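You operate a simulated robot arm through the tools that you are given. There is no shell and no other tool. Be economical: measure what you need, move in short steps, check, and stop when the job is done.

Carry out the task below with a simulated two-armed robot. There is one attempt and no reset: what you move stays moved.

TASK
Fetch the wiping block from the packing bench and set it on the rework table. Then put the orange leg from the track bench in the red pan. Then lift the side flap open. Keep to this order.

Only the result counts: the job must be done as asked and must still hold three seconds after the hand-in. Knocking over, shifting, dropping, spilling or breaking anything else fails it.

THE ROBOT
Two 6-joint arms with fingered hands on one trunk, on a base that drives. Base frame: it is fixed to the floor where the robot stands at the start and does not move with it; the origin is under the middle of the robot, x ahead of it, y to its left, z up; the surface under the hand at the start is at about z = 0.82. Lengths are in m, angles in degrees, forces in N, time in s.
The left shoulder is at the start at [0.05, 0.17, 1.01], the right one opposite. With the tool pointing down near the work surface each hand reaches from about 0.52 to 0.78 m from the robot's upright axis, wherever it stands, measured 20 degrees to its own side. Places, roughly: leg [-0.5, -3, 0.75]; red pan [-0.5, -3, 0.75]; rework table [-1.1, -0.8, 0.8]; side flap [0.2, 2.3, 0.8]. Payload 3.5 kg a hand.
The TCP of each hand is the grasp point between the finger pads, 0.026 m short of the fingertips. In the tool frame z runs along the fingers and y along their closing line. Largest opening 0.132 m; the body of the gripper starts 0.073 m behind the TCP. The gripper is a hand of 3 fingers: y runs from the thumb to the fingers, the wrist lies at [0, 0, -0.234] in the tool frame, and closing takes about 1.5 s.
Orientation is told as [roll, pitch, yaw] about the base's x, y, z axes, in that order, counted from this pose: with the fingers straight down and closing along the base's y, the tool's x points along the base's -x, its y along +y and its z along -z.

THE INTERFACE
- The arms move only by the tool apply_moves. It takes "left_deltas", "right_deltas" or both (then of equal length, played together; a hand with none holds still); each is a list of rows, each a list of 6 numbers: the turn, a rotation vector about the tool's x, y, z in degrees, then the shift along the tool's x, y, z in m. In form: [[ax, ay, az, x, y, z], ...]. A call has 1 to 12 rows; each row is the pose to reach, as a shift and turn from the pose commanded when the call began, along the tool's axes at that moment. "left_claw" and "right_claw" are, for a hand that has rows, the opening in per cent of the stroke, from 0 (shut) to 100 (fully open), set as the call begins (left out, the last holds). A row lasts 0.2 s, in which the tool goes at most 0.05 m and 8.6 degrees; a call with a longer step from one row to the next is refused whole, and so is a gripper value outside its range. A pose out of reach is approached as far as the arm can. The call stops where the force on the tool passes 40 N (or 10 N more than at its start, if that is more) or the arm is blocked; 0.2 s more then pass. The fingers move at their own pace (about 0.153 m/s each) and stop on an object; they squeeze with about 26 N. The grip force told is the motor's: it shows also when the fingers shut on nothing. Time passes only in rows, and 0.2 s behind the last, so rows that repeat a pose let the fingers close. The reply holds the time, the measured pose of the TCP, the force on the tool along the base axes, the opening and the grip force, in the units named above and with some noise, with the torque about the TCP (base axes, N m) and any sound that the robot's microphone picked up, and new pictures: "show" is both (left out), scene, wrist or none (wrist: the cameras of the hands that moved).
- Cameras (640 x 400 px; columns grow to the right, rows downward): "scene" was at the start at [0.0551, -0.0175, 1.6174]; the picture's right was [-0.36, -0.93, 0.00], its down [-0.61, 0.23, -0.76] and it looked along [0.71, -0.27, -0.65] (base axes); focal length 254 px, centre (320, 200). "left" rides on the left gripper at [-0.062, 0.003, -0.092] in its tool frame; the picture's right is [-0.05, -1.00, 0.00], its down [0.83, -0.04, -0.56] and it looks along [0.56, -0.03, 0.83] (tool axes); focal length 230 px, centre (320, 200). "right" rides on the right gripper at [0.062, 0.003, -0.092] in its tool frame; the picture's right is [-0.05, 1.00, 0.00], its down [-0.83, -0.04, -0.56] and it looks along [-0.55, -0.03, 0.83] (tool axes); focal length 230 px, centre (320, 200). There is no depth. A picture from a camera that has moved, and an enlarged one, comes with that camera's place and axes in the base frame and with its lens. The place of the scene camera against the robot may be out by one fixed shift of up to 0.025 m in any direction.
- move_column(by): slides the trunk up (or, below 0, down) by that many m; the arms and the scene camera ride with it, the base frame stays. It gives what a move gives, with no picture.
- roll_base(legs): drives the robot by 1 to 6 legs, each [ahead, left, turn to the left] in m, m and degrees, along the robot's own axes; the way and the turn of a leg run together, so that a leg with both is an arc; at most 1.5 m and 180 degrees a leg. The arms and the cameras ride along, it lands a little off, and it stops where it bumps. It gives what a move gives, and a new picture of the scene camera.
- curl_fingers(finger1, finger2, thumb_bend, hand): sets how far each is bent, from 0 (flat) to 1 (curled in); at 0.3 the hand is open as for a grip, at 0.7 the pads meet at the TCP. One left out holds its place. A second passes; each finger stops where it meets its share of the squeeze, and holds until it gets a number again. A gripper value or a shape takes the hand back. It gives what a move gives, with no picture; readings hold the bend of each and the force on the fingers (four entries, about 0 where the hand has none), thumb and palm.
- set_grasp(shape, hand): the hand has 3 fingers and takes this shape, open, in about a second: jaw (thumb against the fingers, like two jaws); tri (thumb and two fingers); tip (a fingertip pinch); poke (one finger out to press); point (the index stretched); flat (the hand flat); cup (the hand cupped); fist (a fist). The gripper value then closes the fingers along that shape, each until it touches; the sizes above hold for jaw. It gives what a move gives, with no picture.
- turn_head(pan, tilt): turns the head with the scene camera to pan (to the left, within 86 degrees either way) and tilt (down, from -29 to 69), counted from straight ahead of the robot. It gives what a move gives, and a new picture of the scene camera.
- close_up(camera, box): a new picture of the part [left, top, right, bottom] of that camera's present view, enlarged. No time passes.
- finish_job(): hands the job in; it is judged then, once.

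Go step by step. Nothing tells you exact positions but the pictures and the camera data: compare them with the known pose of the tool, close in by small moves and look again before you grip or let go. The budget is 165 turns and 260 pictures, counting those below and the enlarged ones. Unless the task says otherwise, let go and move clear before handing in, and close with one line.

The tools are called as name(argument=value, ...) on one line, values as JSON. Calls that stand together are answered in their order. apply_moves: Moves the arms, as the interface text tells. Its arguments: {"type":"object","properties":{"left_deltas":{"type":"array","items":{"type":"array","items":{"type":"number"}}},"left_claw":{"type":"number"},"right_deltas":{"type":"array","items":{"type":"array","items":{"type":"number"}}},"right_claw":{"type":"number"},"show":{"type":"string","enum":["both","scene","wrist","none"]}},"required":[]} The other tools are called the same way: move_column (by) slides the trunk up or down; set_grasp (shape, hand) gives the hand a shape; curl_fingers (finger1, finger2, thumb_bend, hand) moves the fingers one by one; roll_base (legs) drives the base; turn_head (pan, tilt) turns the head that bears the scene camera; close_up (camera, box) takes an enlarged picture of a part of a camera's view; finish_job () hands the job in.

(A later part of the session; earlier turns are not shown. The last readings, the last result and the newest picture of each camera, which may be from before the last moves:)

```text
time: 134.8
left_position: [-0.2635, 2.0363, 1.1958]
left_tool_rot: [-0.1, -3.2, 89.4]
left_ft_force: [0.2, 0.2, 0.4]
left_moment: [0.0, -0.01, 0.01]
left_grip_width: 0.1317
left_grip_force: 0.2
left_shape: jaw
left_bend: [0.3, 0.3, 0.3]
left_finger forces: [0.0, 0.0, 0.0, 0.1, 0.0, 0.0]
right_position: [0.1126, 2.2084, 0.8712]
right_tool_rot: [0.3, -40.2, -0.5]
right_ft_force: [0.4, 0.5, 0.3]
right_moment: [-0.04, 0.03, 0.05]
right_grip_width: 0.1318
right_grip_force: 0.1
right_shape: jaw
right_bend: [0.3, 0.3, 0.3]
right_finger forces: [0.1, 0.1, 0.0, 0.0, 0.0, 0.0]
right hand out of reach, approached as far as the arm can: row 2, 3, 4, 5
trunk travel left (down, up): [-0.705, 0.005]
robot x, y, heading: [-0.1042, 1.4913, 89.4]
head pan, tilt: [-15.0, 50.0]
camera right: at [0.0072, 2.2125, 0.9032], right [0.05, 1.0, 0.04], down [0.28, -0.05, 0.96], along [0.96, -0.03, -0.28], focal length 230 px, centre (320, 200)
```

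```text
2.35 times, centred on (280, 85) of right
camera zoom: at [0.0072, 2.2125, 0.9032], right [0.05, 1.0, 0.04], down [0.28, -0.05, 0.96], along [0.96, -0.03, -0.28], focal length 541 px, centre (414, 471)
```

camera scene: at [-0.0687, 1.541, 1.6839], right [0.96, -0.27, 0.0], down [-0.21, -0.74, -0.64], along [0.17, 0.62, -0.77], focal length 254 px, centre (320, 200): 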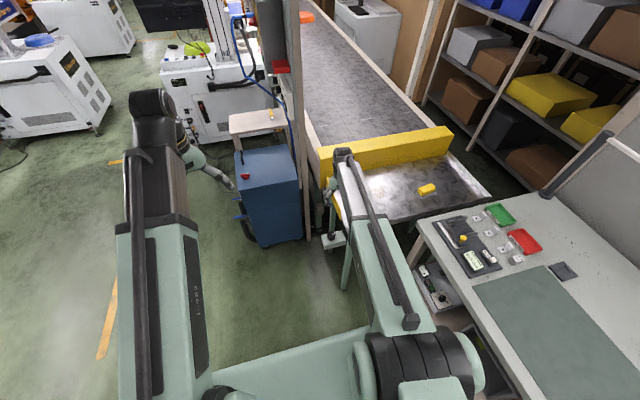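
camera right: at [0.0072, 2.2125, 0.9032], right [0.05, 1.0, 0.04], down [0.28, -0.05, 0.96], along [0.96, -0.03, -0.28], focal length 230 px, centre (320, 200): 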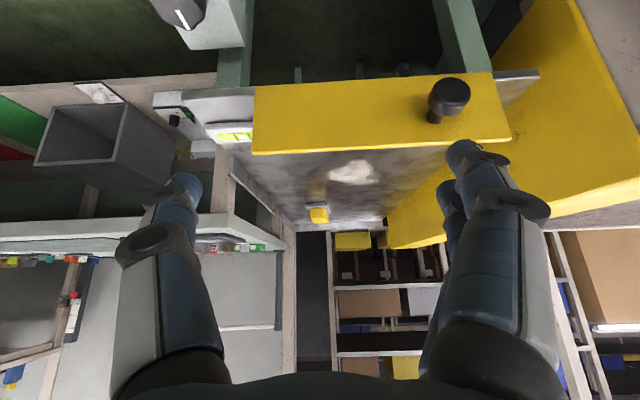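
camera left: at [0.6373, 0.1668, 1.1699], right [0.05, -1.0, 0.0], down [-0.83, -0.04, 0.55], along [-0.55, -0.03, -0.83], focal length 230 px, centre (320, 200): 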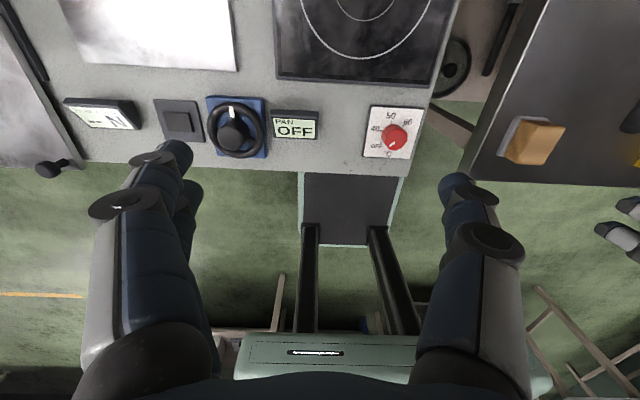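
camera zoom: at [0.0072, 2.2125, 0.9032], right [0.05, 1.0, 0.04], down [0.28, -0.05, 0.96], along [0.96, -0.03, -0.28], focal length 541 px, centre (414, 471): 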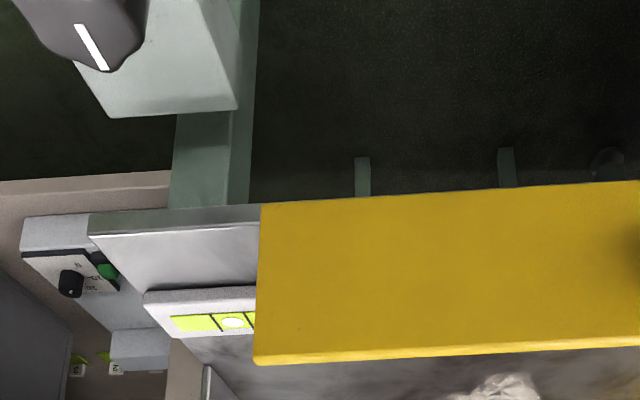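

Seen from outside the plate has no bracket (that was the tray rim); the knob is at mid-height, so I should grip it squarely along its axis and test pulling/lifting. I move the robot to the left to face the knob at an angle.

roll_base(legs=[[0, 0.48, 0], [0.35, 0, 0], [0, 0, -45]])

turn_head(pan=-25, tilt=45)

```text
time: 141.5
left_position: [-0.3138, 2.3425, 1.1956]
left_tool_rot: [0.1, -3.2, 44.7]
left_ft_force: [-0.3, -0.1, 0.2]
left_moment: [0.01, -0.02, 0.01]
left_grip_width: 0.132
left_grip_force: 0.1
left_shape: jaw
left_bend: [0.3, 0.3, 0.3]
left_finger forces: [0.1, 0.0, 0.1, 0.0, 0.0, 0.0]
right_position: [0.0752, 2.1999, 0.8712]
right_tool_rot: [0.1, -39.8, -45.2]
right_ft_force: [-0.4, -0.1, 0.1]
right_moment: [-0.01, -0.01, 0.01]
right_grip_width: 0.1321
right_grip_force: 0.1
right_shape: jaw
right_bend: [0.3, 0.3, 0.3]
right_finger forces: [0.0, 0.0, 0.0, 0.0, 0.0, 0.0]
trunk travel left (down, up): [-0.705, 0.005]
robot x, y, heading: [-0.5839, 1.8473, 44.6]
head pan, tilt: [-15.0, 50.0]
camera scene: at [-0.5284, 1.8676, 1.6839], right [0.49, -0.87, 0.0], down [-0.67, -0.38, -0.64], along [0.56, 0.32, -0.77], focal length 254 px, centre (320, 200)
```

scene: 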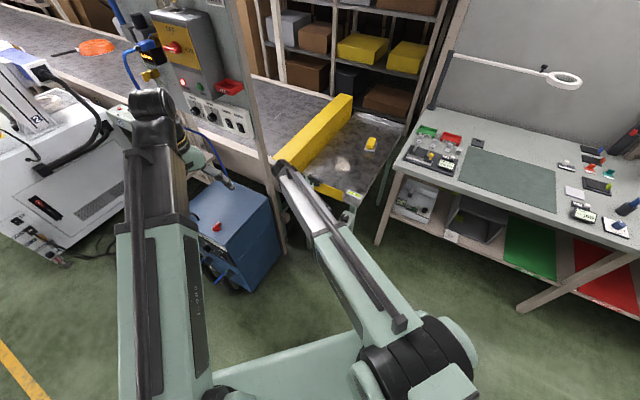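

```text
time: 142.2
left_position: [-0.3126, 2.3415, 1.1946]
left_tool_rot: [0.0, -3.2, 44.7]
left_ft_force: [-0.1, -0.2, 1.1]
left_moment: [0.02, 0.0, 0.0]
left_grip_width: 0.132
left_grip_force: 0.1
left_shape: jaw
left_bend: [0.3, 0.3, 0.3]
left_finger forces: [0.0, 0.1, 0.0, 0.1, 0.0, 0.0]
right_position: [0.0759, 2.1983, 0.8714]
right_tool_rot: [0.2, -39.9, -45.2]
right_ft_force: [0.4, -1.4, 0.1]
right_moment: [0.0, 0.02, 0.01]
right_grip_width: 0.132
right_grip_force: 0.1
right_shape: jaw
right_bend: [0.3, 0.3, 0.3]
right_finger forces: [0.0, 0.0, 0.0, 0.0, 0.1, 0.1]
trunk travel left (down, up): [-0.705, 0.005]
robot x, y, heading: [-0.5856, 1.8479, 44.6]
head pan, tilt: [-25.0, 45.0]
camera scene: at [-0.5189, 1.857, 1.6908], right [0.34, -0.94, 0.0], down [-0.67, -0.24, -0.71], along [0.67, 0.24, -0.71], focal length 254 px, centre (320, 200)
```

scene: 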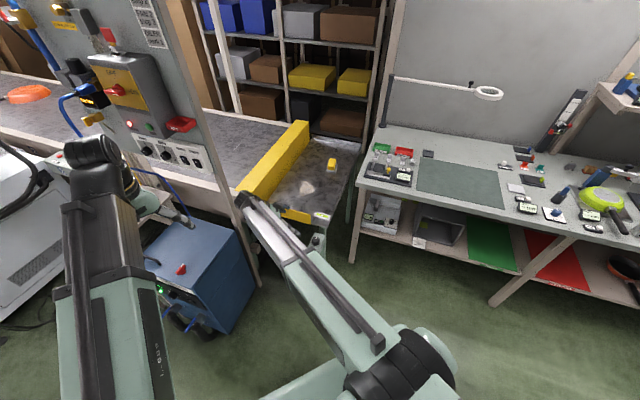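

A control panel with an instruction sheet is now visible. I read it.

close_up(camera="scene", box=[40, 0, 240, 180])

close_up(camera="scene", box=[120, 0, 180, 50])

close_up(camera="scene", box=[220, 120, 360, 250])

```text
2.22 times, centred on (140, 90) of scene
camera zoom: at [-0.5189, 1.857, 1.6908], right [0.34, -0.94, 0.0], down [-0.67, -0.24, -0.71], along [0.67, 0.24, -0.71], focal length 565 px, centre (720, 444)
```

zoom: 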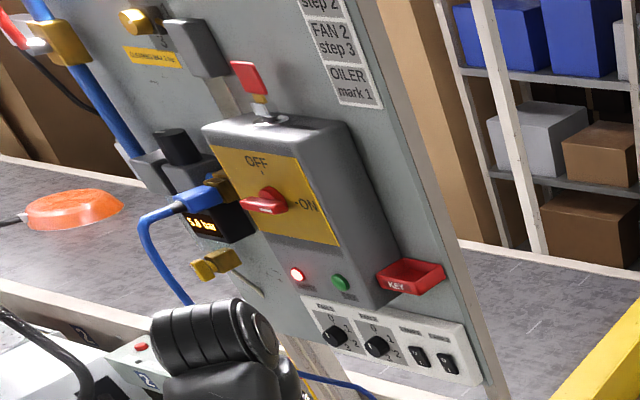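

```text
8.00 times, centred on (150, 25) of scene
camera zoom: at [-0.5189, 1.857, 1.6908], right [0.34, -0.94, 0.0], down [-0.67, -0.24, -0.71], along [0.67, 0.24, -0.71], focal length 2032 px, centre (1680, 1600)
```

zoom: 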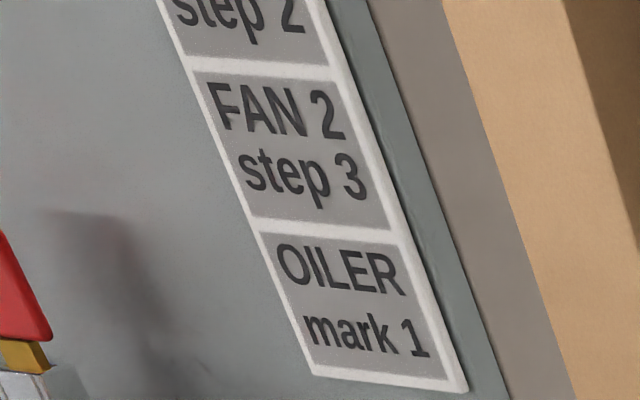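

```text
3.08 times, centred on (290, 185) of scene
camera zoom: at [-0.5189, 1.857, 1.6908], right [0.34, -0.94, 0.0], down [-0.67, -0.24, -0.71], along [0.67, 0.24, -0.71], focal length 782 px, centre (412, 246)
```

zoom: 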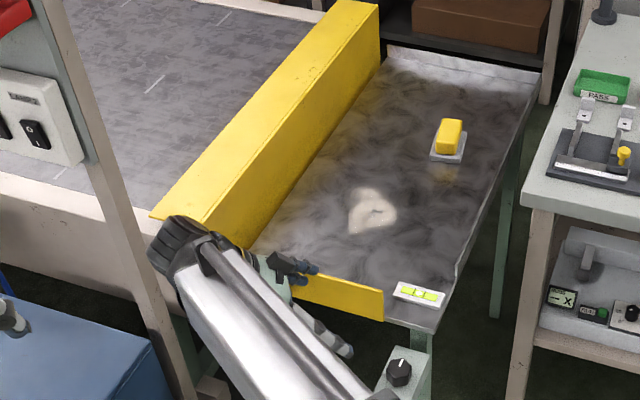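

The panel is a machine isolator unrelated to the wording; I leave it. I turn the right hand to point along +x toward the knob.

apply_moves(right_deltas=[[-4.8, 0, -5.75, 0, 0, 0], [-9.6, 0, -11.5, 0, 0, 0], [-14.4, 0, -17.2, 0, 0, 0], [-19.2, 0, -23, 0, 0, 0], [-24, 0, -28.7, 0, 0, 0], [-28.9, 0, -34.5, 0, 0, 0]], show="none")

apply_moves(right_deltas=[[0, -8, 0, 0, 0, 0], [0, -16, 0, 0, 0, 0], [0, -24, 0, 0, 0, 0], [0, -32, 0, 0, 0, 0], [0, -40, 0, 0, 0, 0]], show="wrist")

```text
time: 143.6
left_position: [-0.3145, 2.3411, 1.1955]
left_tool_rot: [0.0, -3.2, 44.7]
left_ft_force: [-0.1, 1.2, 0.2]
left_moment: [0.0, 0.03, 0.01]
left_grip_width: 0.1321
left_grip_force: 0.0
left_shape: jaw
left_bend: [0.3, 0.3, 0.3]
left_finger forces: [0.1, 0.0, 0.1, 0.0, 0.0, 0.0]
right_position: [0.0747, 2.1986, 0.8721]
right_tool_rot: [0.1, -40.0, -0.1]
right_ft_force: [0.3, -0.5, -0.2]
right_moment: [0.02, -0.02, 0.0]
right_grip_width: 0.1321
right_grip_force: 0.0
right_shape: jaw
right_bend: [0.3, 0.3, 0.3]
right_finger forces: [0.0, 0.0, 0.0, 0.0, 0.0, 0.1]
trunk travel left (down, up): [-0.705, 0.005]
robot x, y, heading: [-0.5817, 1.8444, 44.5]
head pan, tilt: [-25.0, 45.0]
```

```text
time: 144.8
left_position: [-0.3144, 2.3427, 1.1964]
left_tool_rot: [0.0, -3.2, 44.7]
left_ft_force: [0.6, 0.3, 0.4]
left_moment: [-0.02, -0.01, 0.02]
left_grip_width: 0.1318
left_grip_force: 0.1
left_shape: jaw
left_bend: [0.3, 0.3, 0.3]
left_finger forces: [0.0, 0.0, 0.0, 0.0, 0.0, 0.1]
right_position: [0.0749, 2.1997, 0.8722]
right_tool_rot: [1.1, -80.2, -1.2]
right_ft_force: [-0.4, 0.7, -0.3]
right_moment: [0.0, 0.01, -0.03]
right_grip_width: 0.1319
right_grip_force: 0.0
right_shape: jaw
right_bend: [0.3, 0.3, 0.3]
right_finger forces: [0.1, 0.0, 0.0, 0.0, 0.0, 0.0]
trunk travel left (down, up): [-0.705, 0.005]
robot x, y, heading: [-0.583, 1.8482, 44.7]
head pan, tilt: [-25.0, 45.0]
camera right: at [-0.0256, 2.2028, 0.8274], right [0.01, 1.0, 0.05], down [-0.4, -0.05, 0.91], along [0.91, -0.03, 0.4], focal length 230 px, centre (320, 200)
```

right: 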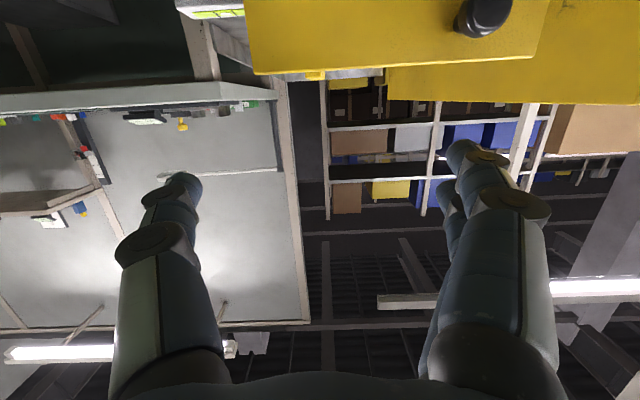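

apply_moves(right_deltas=[[0, 0, 0, 0.02, 0.03, 0.004], [0, 0, 0, 0.04, 0.06, 0.009], [0, 0, 0, 0.06, 0.09, 0.014], [0, 0, 0, 0.075, 0.107, 0.018]], right_claw=60)

close_up(camera="scene", box=[220, 150, 320, 250])

```text
time: 145.8
left_position: [-0.3136, 2.3414, 1.1962]
left_tool_rot: [0.0, -3.2, 44.6]
left_ft_force: [-0.3, -0.1, -0.9]
left_moment: [0.01, 0.02, 0.03]
left_grip_width: 0.1321
left_grip_force: 0.0
left_shape: jaw
left_bend: [0.3, 0.3, 0.3]
left_finger forces: [0.0, 0.0, 0.1, 0.1, 0.1, 0.1]
right_position: [0.0676, 2.2847, 0.81]
right_tool_rot: [0.8, -80.0, -0.9]
right_ft_force: [0.4, -0.7, -0.5]
right_moment: [0.01, -0.02, -0.02]
right_grip_width: 0.0797
right_grip_force: 0.0
right_shape: jaw
right_bend: [0.71, 0.71, 0.71]
right_finger forces: [0.1, 0.1, 0.0, 0.1, 0.1, 0.0]
right hand out of reach, approached as far as the arm can: row 3, 4
trunk travel left (down, up): [-0.705, 0.005]
robot x, y, heading: [-0.5838, 1.8446, 44.8]
head pan, tilt: [-25.0, 45.0]
camera scene: at [-0.5191, 1.8568, 1.6909], right [0.34, -0.94, 0.0], down [-0.67, -0.24, -0.71], along [0.67, 0.24, -0.71], focal length 254 px, centre (320, 200)
camera right: at [-0.0328, 2.2882, 0.7652], right [0.01, 1.0, 0.05], down [-0.4, -0.05, 0.91], along [0.92, -0.03, 0.4], focal length 230 px, centre (320, 200)
```

scene: 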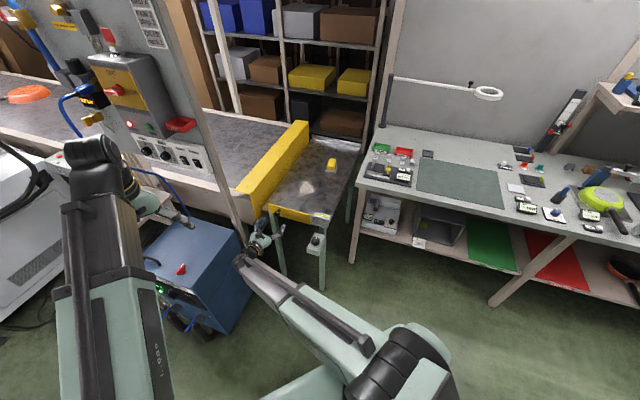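
right: 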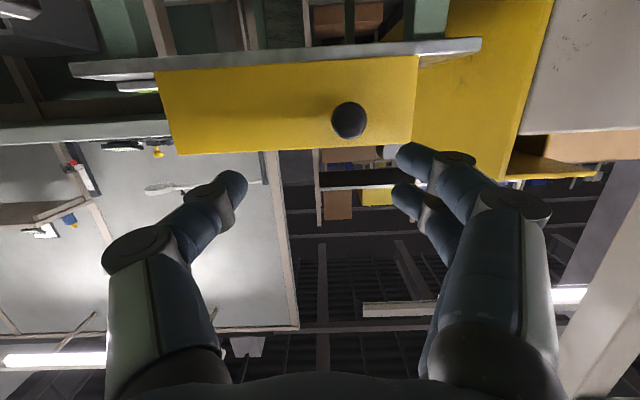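

```text
4.00 times, centred on (270, 200) of scene
camera zoom: at [-0.5191, 1.8568, 1.6909], right [0.34, -0.94, 0.0], down [-0.67, -0.24, -0.71], along [0.67, 0.24, -0.71], focal length 1016 px, centre (520, 200)
```

zoom: 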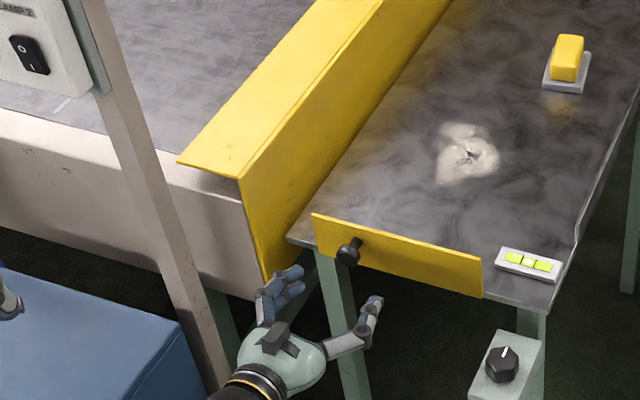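

The knob is clearly in view between thumb and fingers. The arm is at its limit, so I nudge the base forward-right, then align.

roll_base(legs=[[0.05, -0.025, 0]])

apply_moves(right_deltas=[[0, 0, 0, 0.01, 0, 0], [0, 0, 0, 0.018, 0, 0]], show="wrist")

```text
time: 146.8
left_position: [-0.2574, 2.3615, 1.1965]
left_tool_rot: [0.1, -3.0, 44.6]
left_ft_force: [0.9, 0.1, 0.1]
left_moment: [-0.01, 0.03, -0.03]
left_grip_width: 0.1322
left_grip_force: 0.0
left_shape: jaw
left_bend: [0.3, 0.3, 0.3]
left_finger forces: [0.0, 0.0, 0.1, 0.0, 0.0, 0.1]
right_position: [0.1229, 2.3021, 0.8079]
right_tool_rot: [0.6, -79.9, -0.6]
right_ft_force: [-0.2, 0.6, -1.5]
right_moment: [-0.02, 0.0, 0.01]
right_grip_width: 0.0798
right_grip_force: 0.0
right_shape: jaw
right_bend: [0.71, 0.71, 0.71]
right_finger forces: [0.0, 0.0, 0.0, 0.0, 0.0, 0.0]
trunk travel left (down, up): [-0.705, 0.005]
robot x, y, heading: [-0.5308, 1.8624, 44.6]
head pan, tilt: [-25.0, 45.0]
camera scene: at [-0.4625, 1.875, 1.6907], right [0.34, -0.94, 0.0], down [-0.67, -0.24, -0.71], along [0.66, 0.24, -0.71], focal length 254 px, centre (320, 200)
```

scene: 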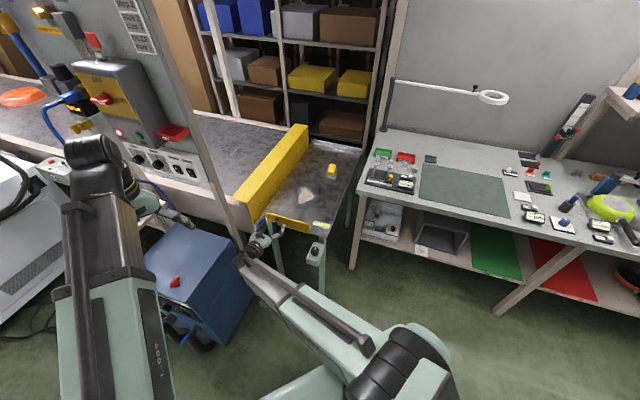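

```text
time: 147.4
left_position: [-0.2596, 2.3591, 1.1966]
left_tool_rot: [-0.2, -3.1, 44.6]
left_ft_force: [0.3, 0.4, -0.2]
left_moment: [0.01, 0.0, 0.01]
left_grip_width: 0.132
left_grip_force: 0.0
left_shape: jaw
left_bend: [0.3, 0.3, 0.3]
left_finger forces: [0.1, 0.0, 0.0, 0.0, 0.1, 0.0]
right_position: [0.1147, 2.2945, 0.7952]
right_tool_rot: [1.0, -79.9, -0.9]
right_ft_force: [0.4, -0.1, -0.5]
right_moment: [0.01, 0.01, -0.04]
right_grip_width: 0.08
right_grip_force: 0.1
right_shape: jaw
right_bend: [0.71, 0.71, 0.71]
right_finger forces: [0.0, 0.0, 0.1, 0.1, 0.0, 0.0]
right hand out of reach, approached as far as the arm can: row 1, 2
trunk travel left (down, up): [-0.705, 0.005]
robot x, y, heading: [-0.5295, 1.8581, 44.5]
head pan, tilt: [-25.0, 45.0]
camera right: at [0.0148, 2.2983, 0.7517], right [0.01, 1.0, 0.05], down [-0.4, -0.05, 0.91], along [0.92, -0.03, 0.4], focal length 230 px, centre (320, 200)
```

right: 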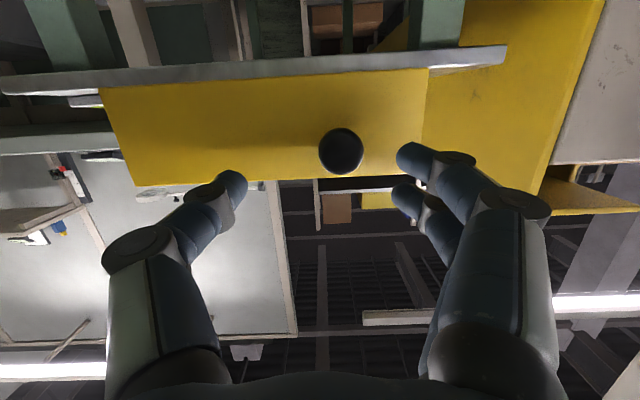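

The arm crosses in front of the body and is at its limit. I pull the hand back and aside, then move the base to the left so the wrist sits in front of the right shoulder.

apply_moves(right_deltas=[[0, 0, 0, 0, 0, -0.04], [0, 0, 0, -0.01, 0, -0.08], [0, 0, 0, -0.02, -0.04, -0.1], [0, 0, 0, -0.02, -0.08, -0.1], [0, 0, 0, -0.02, -0.12, -0.1], [0, 0, 0, -0.02, -0.15, -0.1]], show="none")

roll_base(legs=[[0.07, 0.17, 0]])

```text
time: 148.8
left_position: [-0.2607, 2.36, 1.1962]
left_tool_rot: [0.1, -3.2, 44.7]
left_ft_force: [0.1, 0.6, -1.1]
left_moment: [0.03, -0.01, 0.0]
left_grip_width: 0.1318
left_grip_force: 0.0
left_shape: jaw
left_bend: [0.3, 0.3, 0.3]
left_finger forces: [0.0, 0.0, 0.1, 0.0, 0.0, 0.0]
right_position: [0.021, 2.1444, 0.8332]
right_tool_rot: [0.8, -80.0, -0.8]
right_ft_force: [-0.2, 0.3, 0.1]
right_moment: [-0.03, -0.01, -0.01]
right_grip_width: 0.0797
right_grip_force: 0.1
right_shape: jaw
right_bend: [0.71, 0.71, 0.71]
right_finger forces: [0.0, 0.0, 0.1, 0.0, 0.0, 0.0]
trunk travel left (down, up): [-0.705, 0.005]
robot x, y, heading: [-0.5307, 1.863, 44.7]
head pan, tilt: [-25.0, 45.0]
```

```text
time: 150.3
left_position: [-0.3292, 2.5304, 1.195]
left_tool_rot: [-0.2, -3.2, 44.8]
left_ft_force: [-0.5, 0.7, -0.9]
left_moment: [-0.02, 0.01, 0.0]
left_grip_width: 0.132
left_grip_force: 0.0
left_shape: jaw
left_bend: [0.3, 0.3, 0.3]
left_finger forces: [0.0, 0.1, 0.1, 0.1, 0.1, 0.0]
right_position: [-0.048, 2.315, 0.8329]
right_tool_rot: [0.4, -80.0, -0.4]
right_ft_force: [0.4, 0.2, 0.0]
right_moment: [0.0, 0.0, -0.02]
right_grip_width: 0.0798
right_grip_force: 0.2
right_shape: jaw
right_bend: [0.71, 0.71, 0.71]
right_finger forces: [0.0, 0.1, 0.1, 0.0, 0.1, 0.1]
trunk travel left (down, up): [-0.705, 0.005]
robot x, y, heading: [-0.6008, 2.0336, 44.7]
head pan, tilt: [-25.0, 45.0]
camera scene: at [-0.5353, 2.0456, 1.6909], right [0.34, -0.94, 0.0], down [-0.67, -0.24, -0.71], along [0.67, 0.24, -0.71], focal length 254 px, centre (320, 200)
```

scene: 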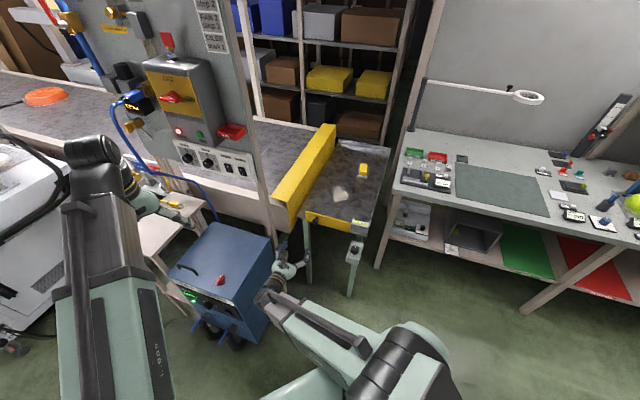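

apply_moves(right_deltas=[[0, 0, 0, 0.004, -0.003, 0.045], [0, 0, 0, 0.008, -0.006, 0.09], [0, 0, 0, 0.015, -0.008, 0.137]], right_claw=60, show="wrist")

close_up(camera="scene", box=[260, 180, 380, 290])

```text
time: 151.1
left_position: [-0.3279, 2.5291, 1.1956]
left_tool_rot: [-0.1, -3.2, 44.7]
left_ft_force: [-0.5, -0.2, -0.1]
left_moment: [-0.01, 0.0, 0.03]
left_grip_width: 0.132
left_grip_force: 0.0
left_shape: jaw
left_bend: [0.3, 0.3, 0.3]
left_finger forces: [0.0, 0.1, 0.0, 0.0, 0.0, 0.0]
right_position: [0.0851, 2.3062, 0.7932]
right_tool_rot: [0.7, -79.9, -0.6]
right_ft_force: [-0.8, 0.0, 0.5]
right_moment: [-0.05, -0.01, -0.01]
right_grip_width: 0.0796
right_grip_force: 0.0
right_shape: jaw
right_bend: [0.71, 0.71, 0.71]
right_finger forces: [0.0, 0.0, 0.0, 0.0, 0.1, 0.0]
trunk travel left (down, up): [-0.705, 0.005]
robot x, y, heading: [-0.5989, 2.0297, 45.1]
head pan, tilt: [-25.0, 45.0]
camera right: at [-0.0168, 2.3098, 0.75], right [0.01, 1.0, 0.05], down [-0.4, -0.05, 0.91], along [0.92, -0.03, 0.4], focal length 230 px, centre (320, 200)
```

right: 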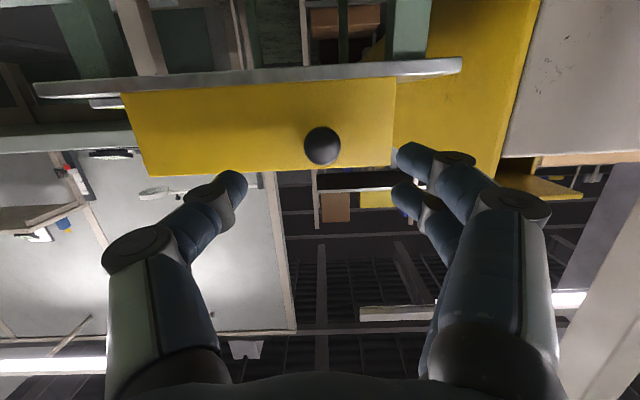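

```text
3.64 times, centred on (320, 235) of scene
camera zoom: at [-0.5339, 2.044, 1.6908], right [0.34, -0.94, 0.0], down [-0.67, -0.24, -0.71], along [0.67, 0.24, -0.71], focal length 924 px, centre (320, 73)
```

zoom: 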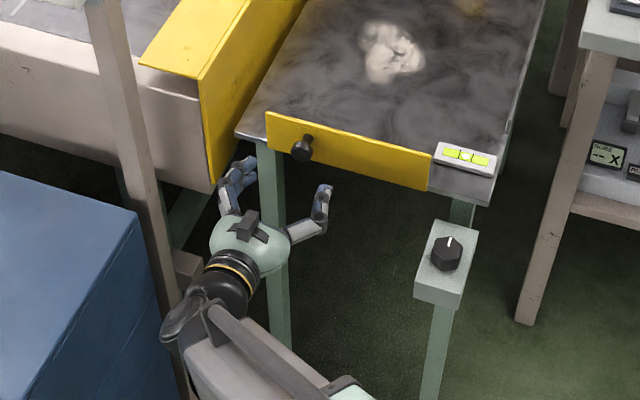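

Well aligned. I advance 6 cm along the fingers onto the knob.

apply_moves(right_deltas=[[0, 0, 0, 0, 0.001, 0.03], [0, 0, 0, 0, 0.001, 0.05], [0, 0, 0, 0, 0.001, 0.063]], show="wrist")

close_up(camera="scene", box=[260, 180, 380, 290])

```text
time: 151.9
left_position: [-0.3277, 2.5295, 1.1961]
left_tool_rot: [0.1, -3.2, 44.7]
left_ft_force: [0.3, 0.0, -0.7]
left_moment: [-0.01, 0.02, 0.01]
left_grip_width: 0.1321
left_grip_force: 0.0
left_shape: jaw
left_bend: [0.3, 0.3, 0.3]
left_finger forces: [0.0, 0.0, 0.0, 0.1, 0.0, 0.0]
right_position: [0.1462, 2.3078, 0.7855]
right_tool_rot: [0.8, -80.0, -0.8]
right_ft_force: [-0.8, -0.4, 0.0]
right_moment: [0.03, 0.03, 0.03]
right_grip_width: 0.0797
right_grip_force: 0.1
right_shape: jaw
right_bend: [0.71, 0.71, 0.71]
right_finger forces: [0.0, 0.1, 0.1, 0.1, 0.0, 0.1]
trunk travel left (down, up): [-0.705, 0.005]
robot x, y, heading: [-0.5998, 2.0318, 44.6]
head pan, tilt: [-25.0, 45.0]
camera right: at [0.0456, 2.3115, 0.7403], right [0.01, 1.0, 0.05], down [-0.4, -0.05, 0.91], along [0.92, -0.03, 0.4], focal length 230 px, centre (320, 200)
```

right: 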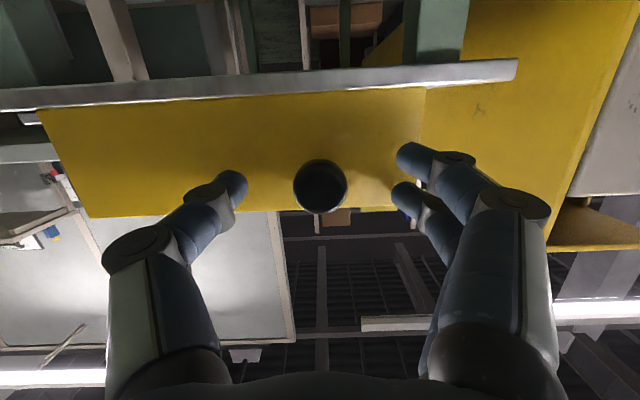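

```text
3.64 times, centred on (320, 235) of scene
camera zoom: at [-0.5342, 2.0437, 1.6908], right [0.34, -0.94, 0.0], down [-0.67, -0.24, -0.71], along [0.67, 0.24, -0.71], focal length 924 px, centre (320, 73)
```

zoom: 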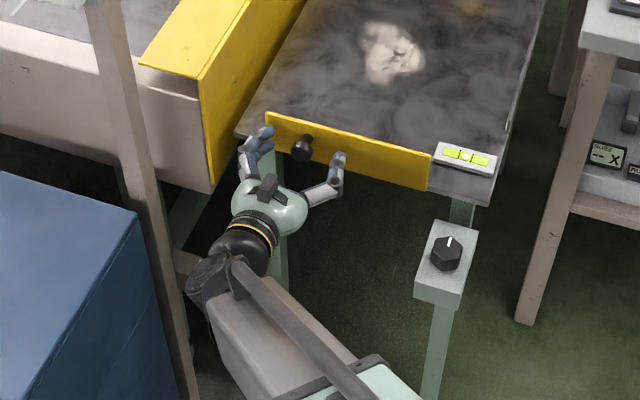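

apply_moves(right_deltas=[[0, 0, 0, 0.002, 0, 0.004], [0, 0, 0, 0.002, 0, 0.004], [0, 0, 0, 0.002, 0, 0.004], [0, 0, 0, 0.002, 0, 0.004], [0, 0, 0, 0.002, 0, 0.004], [0, 0, 0, 0.002, 0, 0.004], [0, 0, 0, 0.002, 0, 0.004]], right_claw=0, show="wrist")

close_up(camera="right", box=[220, 110, 460, 270])

```text
time: 153.5
left_position: [-0.3277, 2.5283, 1.1956]
left_tool_rot: [0.0, -3.2, 44.8]
left_ft_force: [0.4, -0.5, 0.3]
left_moment: [0.02, -0.02, -0.01]
left_grip_width: 0.1319
left_grip_force: 0.1
left_shape: jaw
left_bend: [0.3, 0.3, 0.3]
left_finger forces: [0.1, 0.0, 0.0, 0.0, 0.0, 0.0]
right_position: [0.1497, 2.3062, 0.7818]
right_tool_rot: [0.9, -79.8, -0.8]
right_ft_force: [4.5, -2.3, -4.5]
right_moment: [0.09, -0.07, 0.19]
right_grip_width: 0.0107
right_grip_force: 26.1
right_shape: jaw
right_bend: [0.71, 0.71, 0.71]
right_finger forces: [11.0, 13.0, 0.0, 0.0, 24.0, 0.0]
trunk travel left (down, up): [-0.705, 0.005]
robot x, y, heading: [-0.5984, 2.033, 44.4]
head pan, tilt: [-25.0, 45.0]
camera right: at [0.0494, 2.3108, 0.737], right [0.01, 1.0, 0.05], down [-0.4, -0.05, 0.91], along [0.92, -0.03, 0.4], focal length 230 px, centre (320, 200)
```

right: 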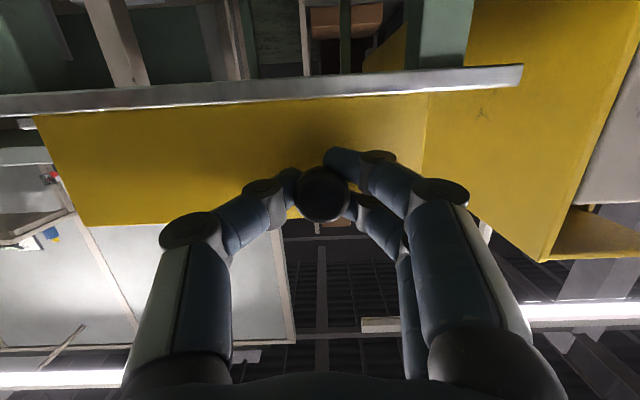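

```text
2.50 times, centred on (340, 190) of right
camera zoom: at [0.0494, 2.3108, 0.737], right [0.01, 1.0, 0.05], down [-0.4, -0.05, 0.91], along [0.92, -0.03, 0.4], focal length 575 px, centre (270, 225)
```

zoom: 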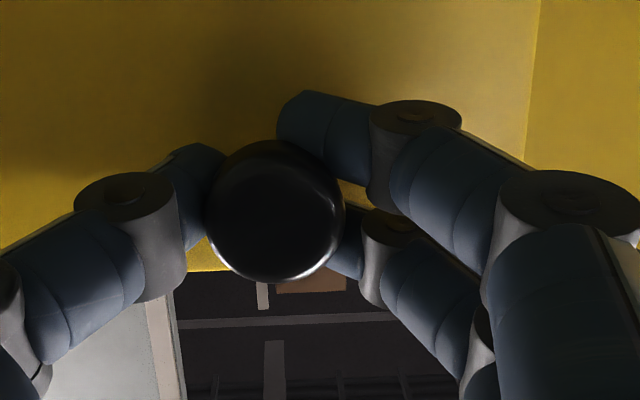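

Now I hold the stem behind the head firmly. First test: a small lift.

apply_moves(right_deltas=[[0, 0, 0, -0.004, 0, 0], [0, 0, 0, -0.008, 0, 0], [0, 0, 0, -0.012, 0, 0]], show="none")

```text
time: 154.3
left_position: [-0.3263, 2.5289, 1.1953]
left_tool_rot: [0.0, -3.1, 44.7]
left_ft_force: [-0.2, -0.2, -0.1]
left_moment: [-0.01, 0.0, -0.01]
left_grip_width: 0.1317
left_grip_force: 0.0
left_shape: jaw
left_bend: [0.3, 0.3, 0.3]
left_finger forces: [0.0, 0.0, 0.1, 0.0, 0.1, 0.1]
right_position: [0.1536, 2.3065, 0.7918]
right_tool_rot: [0.7, -79.7, -0.7]
right_ft_force: [11.1, -3.3, -24.7]
right_moment: [0.03, 0.3, 0.17]
right_grip_width: 0.0071
right_grip_force: 26.1
right_shape: jaw
right_bend: [0.7, 0.74, 0.72]
right_finger forces: [21.2, 0.1, 0.0, 0.0, 16.9, 0.0]
trunk travel left (down, up): [-0.705, 0.005]
robot x, y, heading: [-0.5983, 2.0289, 44.6]
head pan, tilt: [-25.0, 45.0]
```

apply_moves(right_deltas=[[0, 0, 0, 0.01, 0, 0], [0, 0, 0, 0.01, 0, -0.005], [0, 0, 0, 0.01, 0, -0.01], [0, 0, 0, 0.01, 0, -0.015]], show="wrist")

close_up(camera="scene", box=[260, 180, 380, 290])

```text
time: 155.3
left_position: [-0.3273, 2.5297, 1.1951]
left_tool_rot: [0.1, -3.1, 44.6]
left_ft_force: [0.7, -0.5, 0.1]
left_moment: [0.0, 0.01, 0.03]
left_grip_width: 0.132
left_grip_force: 0.0
left_shape: jaw
left_bend: [0.3, 0.3, 0.3]
left_finger forces: [0.0, 0.1, 0.0, 0.0, 0.0, 0.1]
right_position: [0.138, 2.3067, 0.7826]
right_tool_rot: [0.8, -79.7, -0.8]
right_ft_force: [23.4, -4.3, -16.4]
right_moment: [0.0, -0.28, -0.24]
right_grip_width: 0.0066
right_grip_force: 26.0
right_shape: jaw
right_bend: [0.68, 0.75, 0.72]
right_finger forces: [19.3, 14.7, 0.0, 0.0, 18.1, 0.0]
trunk travel left (down, up): [-0.705, 0.005]
robot x, y, heading: [-0.5981, 2.0292, 45.2]
head pan, tilt: [-25.0, 45.0]
camera right: at [0.037, 2.3104, 0.7386], right [0.01, 1.0, 0.05], down [-0.4, -0.04, 0.92], along [0.92, -0.03, 0.4], focal length 230 px, centre (320, 200)
```

right: 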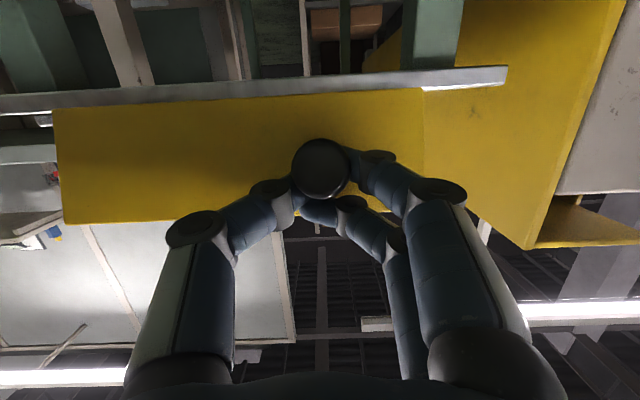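

```text
3.64 times, centred on (320, 235) of scene
camera zoom: at [-0.5302, 2.044, 1.6905], right [0.34, -0.94, 0.0], down [-0.67, -0.24, -0.71], along [0.66, 0.24, -0.71], focal length 924 px, centre (320, 73)
```

zoom: 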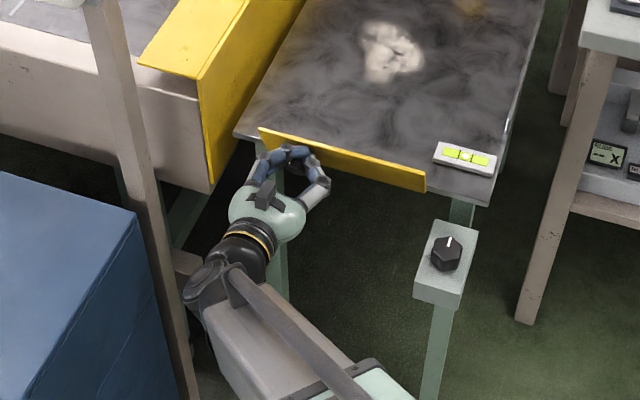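

The plate moved: its top edge tilts outward. I check its state closely.

close_up(camera="scene", box=[290, 200, 350, 250])

close_up(camera="right", box=[40, 60, 520, 260])

```text
8.00 times, centred on (320, 225) of scene
camera zoom: at [-0.5302, 2.044, 1.6905], right [0.34, -0.94, 0.0], down [-0.67, -0.24, -0.71], along [0.66, 0.24, -0.71], focal length 2032 px, centre (320, 0)
```

zoom: 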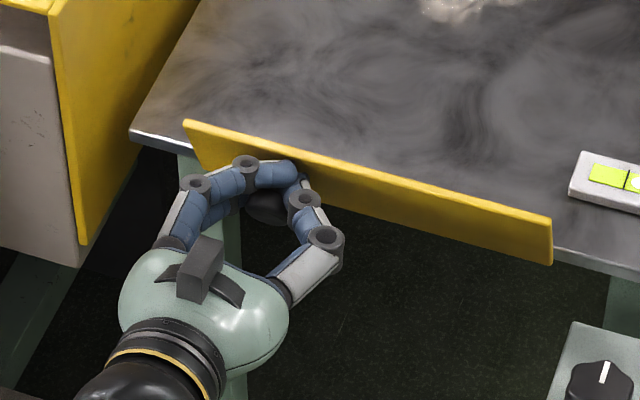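

```text
1.33 times, centred on (280, 160) of right
camera zoom: at [0.037, 2.3104, 0.7386], right [0.01, 1.0, 0.05], down [-0.4, -0.04, 0.92], along [0.92, -0.03, 0.4], focal length 307 px, centre (373, 253)
```

zoom: 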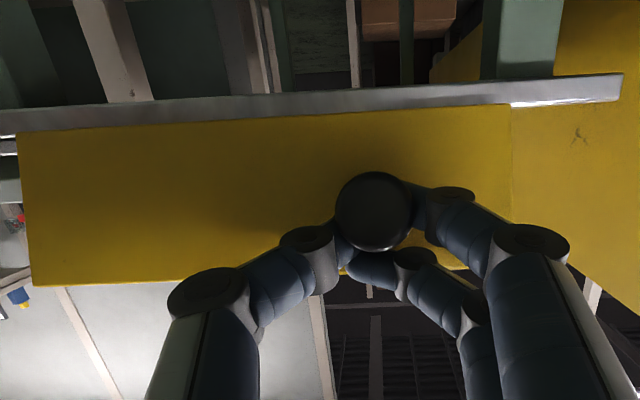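

The plate is tilting outward about its lower edge. I release to see whether it stays.

apply_moves(right_deltas=[[0, 0, 0, 0, 0, 0], [0, 0, 0, 0, 0, 0], [0, 0, 0, 0, 0, 0], [0, 0, 0, 0, 0, 0]], right_claw=60, show="wrist")

close_up(camera="scene", box=[290, 200, 350, 250])

```text
time: 156.3
left_position: [-0.3291, 2.5295, 1.1951]
left_tool_rot: [0.0, -3.2, 44.7]
left_ft_force: [-0.9, 0.3, 0.0]
left_moment: [0.01, -0.02, 0.01]
left_grip_width: 0.1319
left_grip_force: 0.0
left_shape: jaw
left_bend: [0.3, 0.3, 0.3]
left_finger forces: [0.0, 0.0, 0.1, 0.0, 0.0, 0.0]
right_position: [0.1354, 2.3076, 0.7851]
right_tool_rot: [0.6, -79.9, -0.7]
right_ft_force: [-1.6, 0.9, -0.4]
right_moment: [-0.01, 0.01, 0.09]
right_grip_width: 0.0791
right_grip_force: 0.1
right_shape: jaw
right_bend: [0.71, 0.71, 0.71]
right_finger forces: [0.1, 1.3, 0.0, 0.1, 0.0, 0.1]
trunk travel left (down, up): [-0.705, 0.005]
robot x, y, heading: [-0.6015, 2.0314, 44.7]
head pan, tilt: [-25.0, 45.0]
camera right: at [0.0344, 2.3109, 0.7413], right [0.01, 1.0, 0.05], down [-0.4, -0.05, 0.91], along [0.92, -0.03, 0.4], focal length 230 px, centre (320, 200)
```

right: 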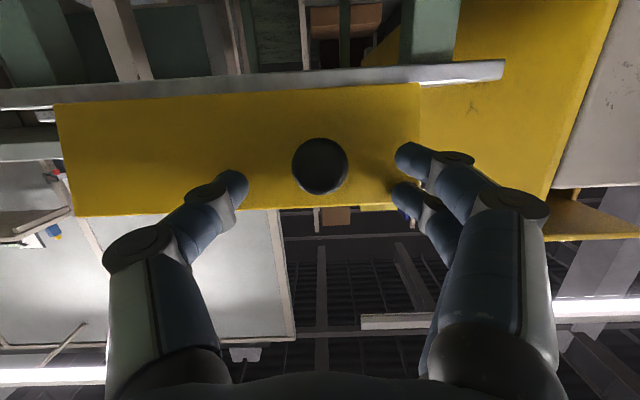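

```text
8.00 times, centred on (320, 225) of scene
camera zoom: at [-0.5346, 2.0437, 1.6909], right [0.34, -0.94, 0.0], down [-0.67, -0.24, -0.71], along [0.67, 0.24, -0.71], focal length 2032 px, centre (320, 0)
```

zoom: 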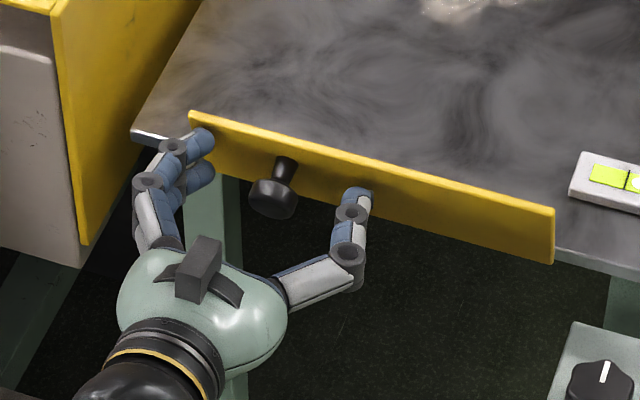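

The lower edge is the hinge (near x 0.187, z 0.738) and friction holds the flap where left (~16° open). I'll finish by hooking closed fingers behind its top edge from inside and drawing it out and down. First I back off and raise and re-pitch the hand.

apply_moves(right_deltas=[[0, 0, 0, 0, 0, -0.04], [0, 0, 0, 0, 0, -0.085], [0, 0, 0, -0.04, 0, -0.085], [0, 0, 0, -0.08, -0.02, -0.085], [0, 0, 0, -0.12, -0.04, -0.085], [0, 8, 0, -0.15, -0.06, -0.085], [0, 16, 0, -0.17, -0.07, -0.085], [0, 24, 0, -0.17, -0.07, -0.085], [0, 32, 0, -0.17, -0.07, -0.085], [0, 40, 0, -0.17, -0.07, -0.085], [0, 48, 0, -0.17, -0.07, -0.085], [0, 52, 0, -0.17, -0.07, -0.085]], right_claw=0, show="wrist")

```text
time: 158.9
left_position: [-0.3288, 2.5284, 1.1948]
left_tool_rot: [0.0, -3.2, 44.6]
left_ft_force: [0.7, -0.2, -0.4]
left_moment: [-0.04, 0.01, -0.04]
left_grip_width: 0.1317
left_grip_force: 0.0
left_shape: jaw
left_bend: [0.3, 0.3, 0.3]
left_finger forces: [0.0, 0.0, 0.0, 0.0, 0.0, 0.0]
right_position: [0.0811, 2.2383, 0.9675]
right_tool_rot: [0.2, -27.9, -0.2]
right_ft_force: [0.4, -0.3, -0.4]
right_moment: [0.03, 0.03, -0.04]
right_grip_width: 0.0003
right_grip_force: 25.5
right_shape: jaw
right_bend: [0.65, 0.77, 0.73]
right_finger forces: [0.0, 0.1, 0.0, 0.0, 0.0, 0.0]
trunk travel left (down, up): [-0.705, 0.005]
robot x, y, heading: [-0.5997, 2.0315, 44.7]
head pan, tilt: [-25.0, 45.0]
camera right: at [-0.0156, 2.2404, 1.0209], right [0.05, 1.0, 0.03], down [0.47, -0.05, 0.88], along [0.88, -0.03, -0.48], focal length 230 px, centre (320, 200)
```

right: 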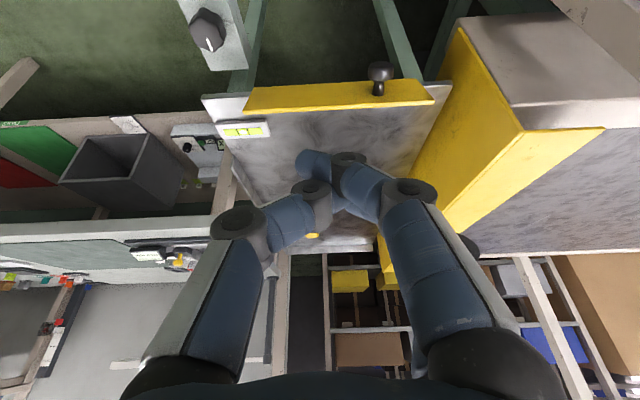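

apply_moves(right_deltas=[[0, 0, 0, -0.03, 0, 0.032], [0, 0, 0, -0.06, 0, 0.064], [0, 0, 0, -0.0884, 0, 0.1], [0, 0, 0, -0.0884, 0, 0.1149], [0, 0, 0, -0.07, 0, 0.15], [0, 0, 0, -0.05, 0, 0.187]], show="wrist")

close_up(camera="scene", box=[290, 180, 370, 250])

```text
time: 160.3
left_position: [-0.3282, 2.5291, 1.1959]
left_tool_rot: [0.1, -3.2, 44.7]
left_ft_force: [0.2, 0.4, -0.5]
left_moment: [0.0, -0.01, 0.03]
left_grip_width: 0.1321
left_grip_force: 0.1
left_shape: jaw
left_bend: [0.3, 0.3, 0.3]
left_finger forces: [0.0, 0.1, 0.0, 0.0, 0.0, 0.1]
right_position: [0.2136, 2.2378, 0.8254]
right_tool_rot: [0.2, -28.0, -0.1]
right_ft_force: [-1.0, 0.1, -0.1]
right_moment: [0.01, 0.0, -0.02]
right_grip_width: 0.0002
right_grip_force: 25.9
right_shape: jaw
right_bend: [0.65, 0.77, 0.73]
right_finger forces: [0.1, 0.1, 0.0, 0.0, 0.1, 0.0]
trunk travel left (down, up): [-0.705, 0.005]
robot x, y, heading: [-0.6002, 2.0342, 44.6]
head pan, tilt: [-25.0, 45.0]
camera right: at [0.1168, 2.2419, 0.8788], right [0.05, 1.0, 0.03], down [0.47, -0.05, 0.88], along [0.88, -0.03, -0.47], focal length 230 px, centre (320, 200)
```

right: 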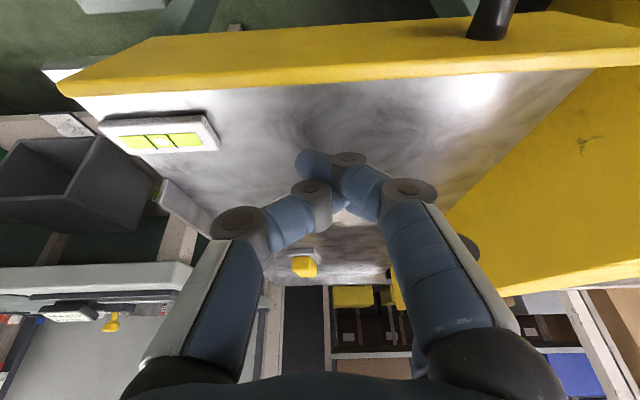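

```text
5.71 times, centred on (330, 215) of scene
camera zoom: at [-0.5344, 2.0437, 1.6909], right [0.34, -0.94, 0.0], down [-0.67, -0.24, -0.71], along [0.67, 0.24, -0.71], focal length 1452 px, centre (263, 114)
```

zoom: 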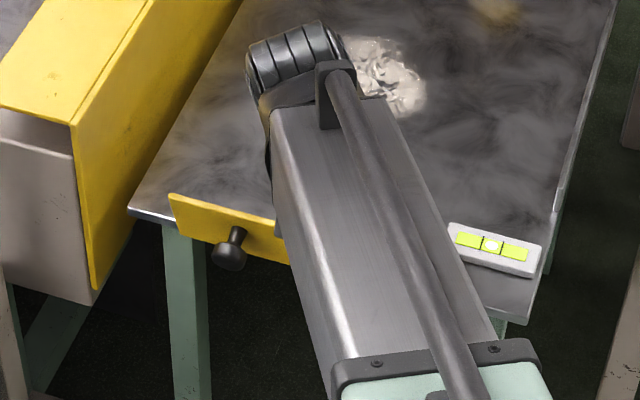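

The closed fingers are behind the plate's top edge above the tray. I draw it outward, then downward along the arc.

apply_moves(right_deltas=[[0, 0, 0, 0.0147, 0, -0.0044], [0, 0, 0, 0.0279, 0, -0.0114], [0, 0, 0, 0.0354, 0, -0.0165], [0, 0, 0, 0.0498, 0, -0.0129]], show="wrist")

close_up(camera="scene", box=[290, 190, 370, 260])

```text
time: 161.3
left_position: [-0.3294, 2.5286, 1.1959]
left_tool_rot: [0.0, -3.2, 44.7]
left_ft_force: [-0.6, -0.5, 0.1]
left_moment: [0.02, -0.03, 0.02]
left_grip_width: 0.1316
left_grip_force: 0.0
left_shape: jaw
left_bend: [0.3, 0.3, 0.3]
left_finger forces: [0.2, 0.1, 0.0, 0.1, 0.0, 0.0]
right_position: [0.1632, 2.2369, 0.813]
right_tool_rot: [0.2, -28.0, 0.0]
right_ft_force: [-0.2, 0.4, 0.3]
right_moment: [-0.04, -0.01, 0.01]
right_grip_width: 0.0003
right_grip_force: 25.5
right_shape: jaw
right_bend: [0.66, 0.77, 0.73]
right_finger forces: [0.0, 0.2, 0.0, 0.0, 0.1, 0.0]
trunk travel left (down, up): [-0.705, 0.005]
robot x, y, heading: [-0.5996, 2.0288, 44.5]
head pan, tilt: [-25.0, 45.0]
camera right: at [0.0663, 2.2407, 0.8667], right [0.05, 1.0, 0.03], down [0.47, -0.05, 0.88], along [0.88, -0.03, -0.47], focal length 230 px, centre (320, 200)
```

right: 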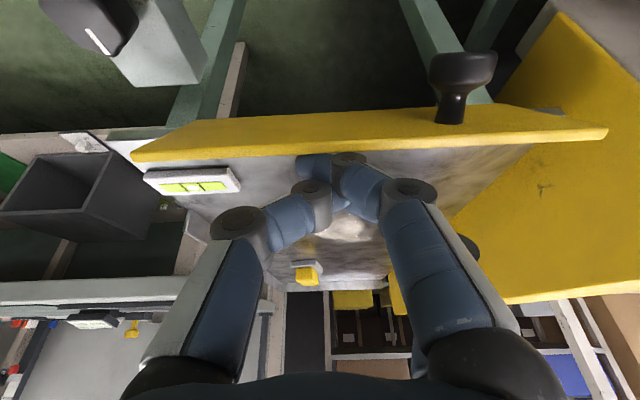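

```text
5.71 times, centred on (330, 225) of scene
camera zoom: at [-0.5346, 2.0436, 1.6909], right [0.34, -0.94, 0.0], down [-0.67, -0.24, -0.71], along [0.67, 0.24, -0.71], focal length 1452 px, centre (263, 57)
```

zoom: 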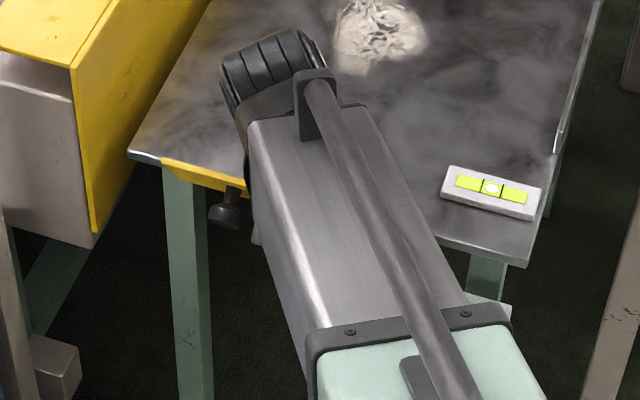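

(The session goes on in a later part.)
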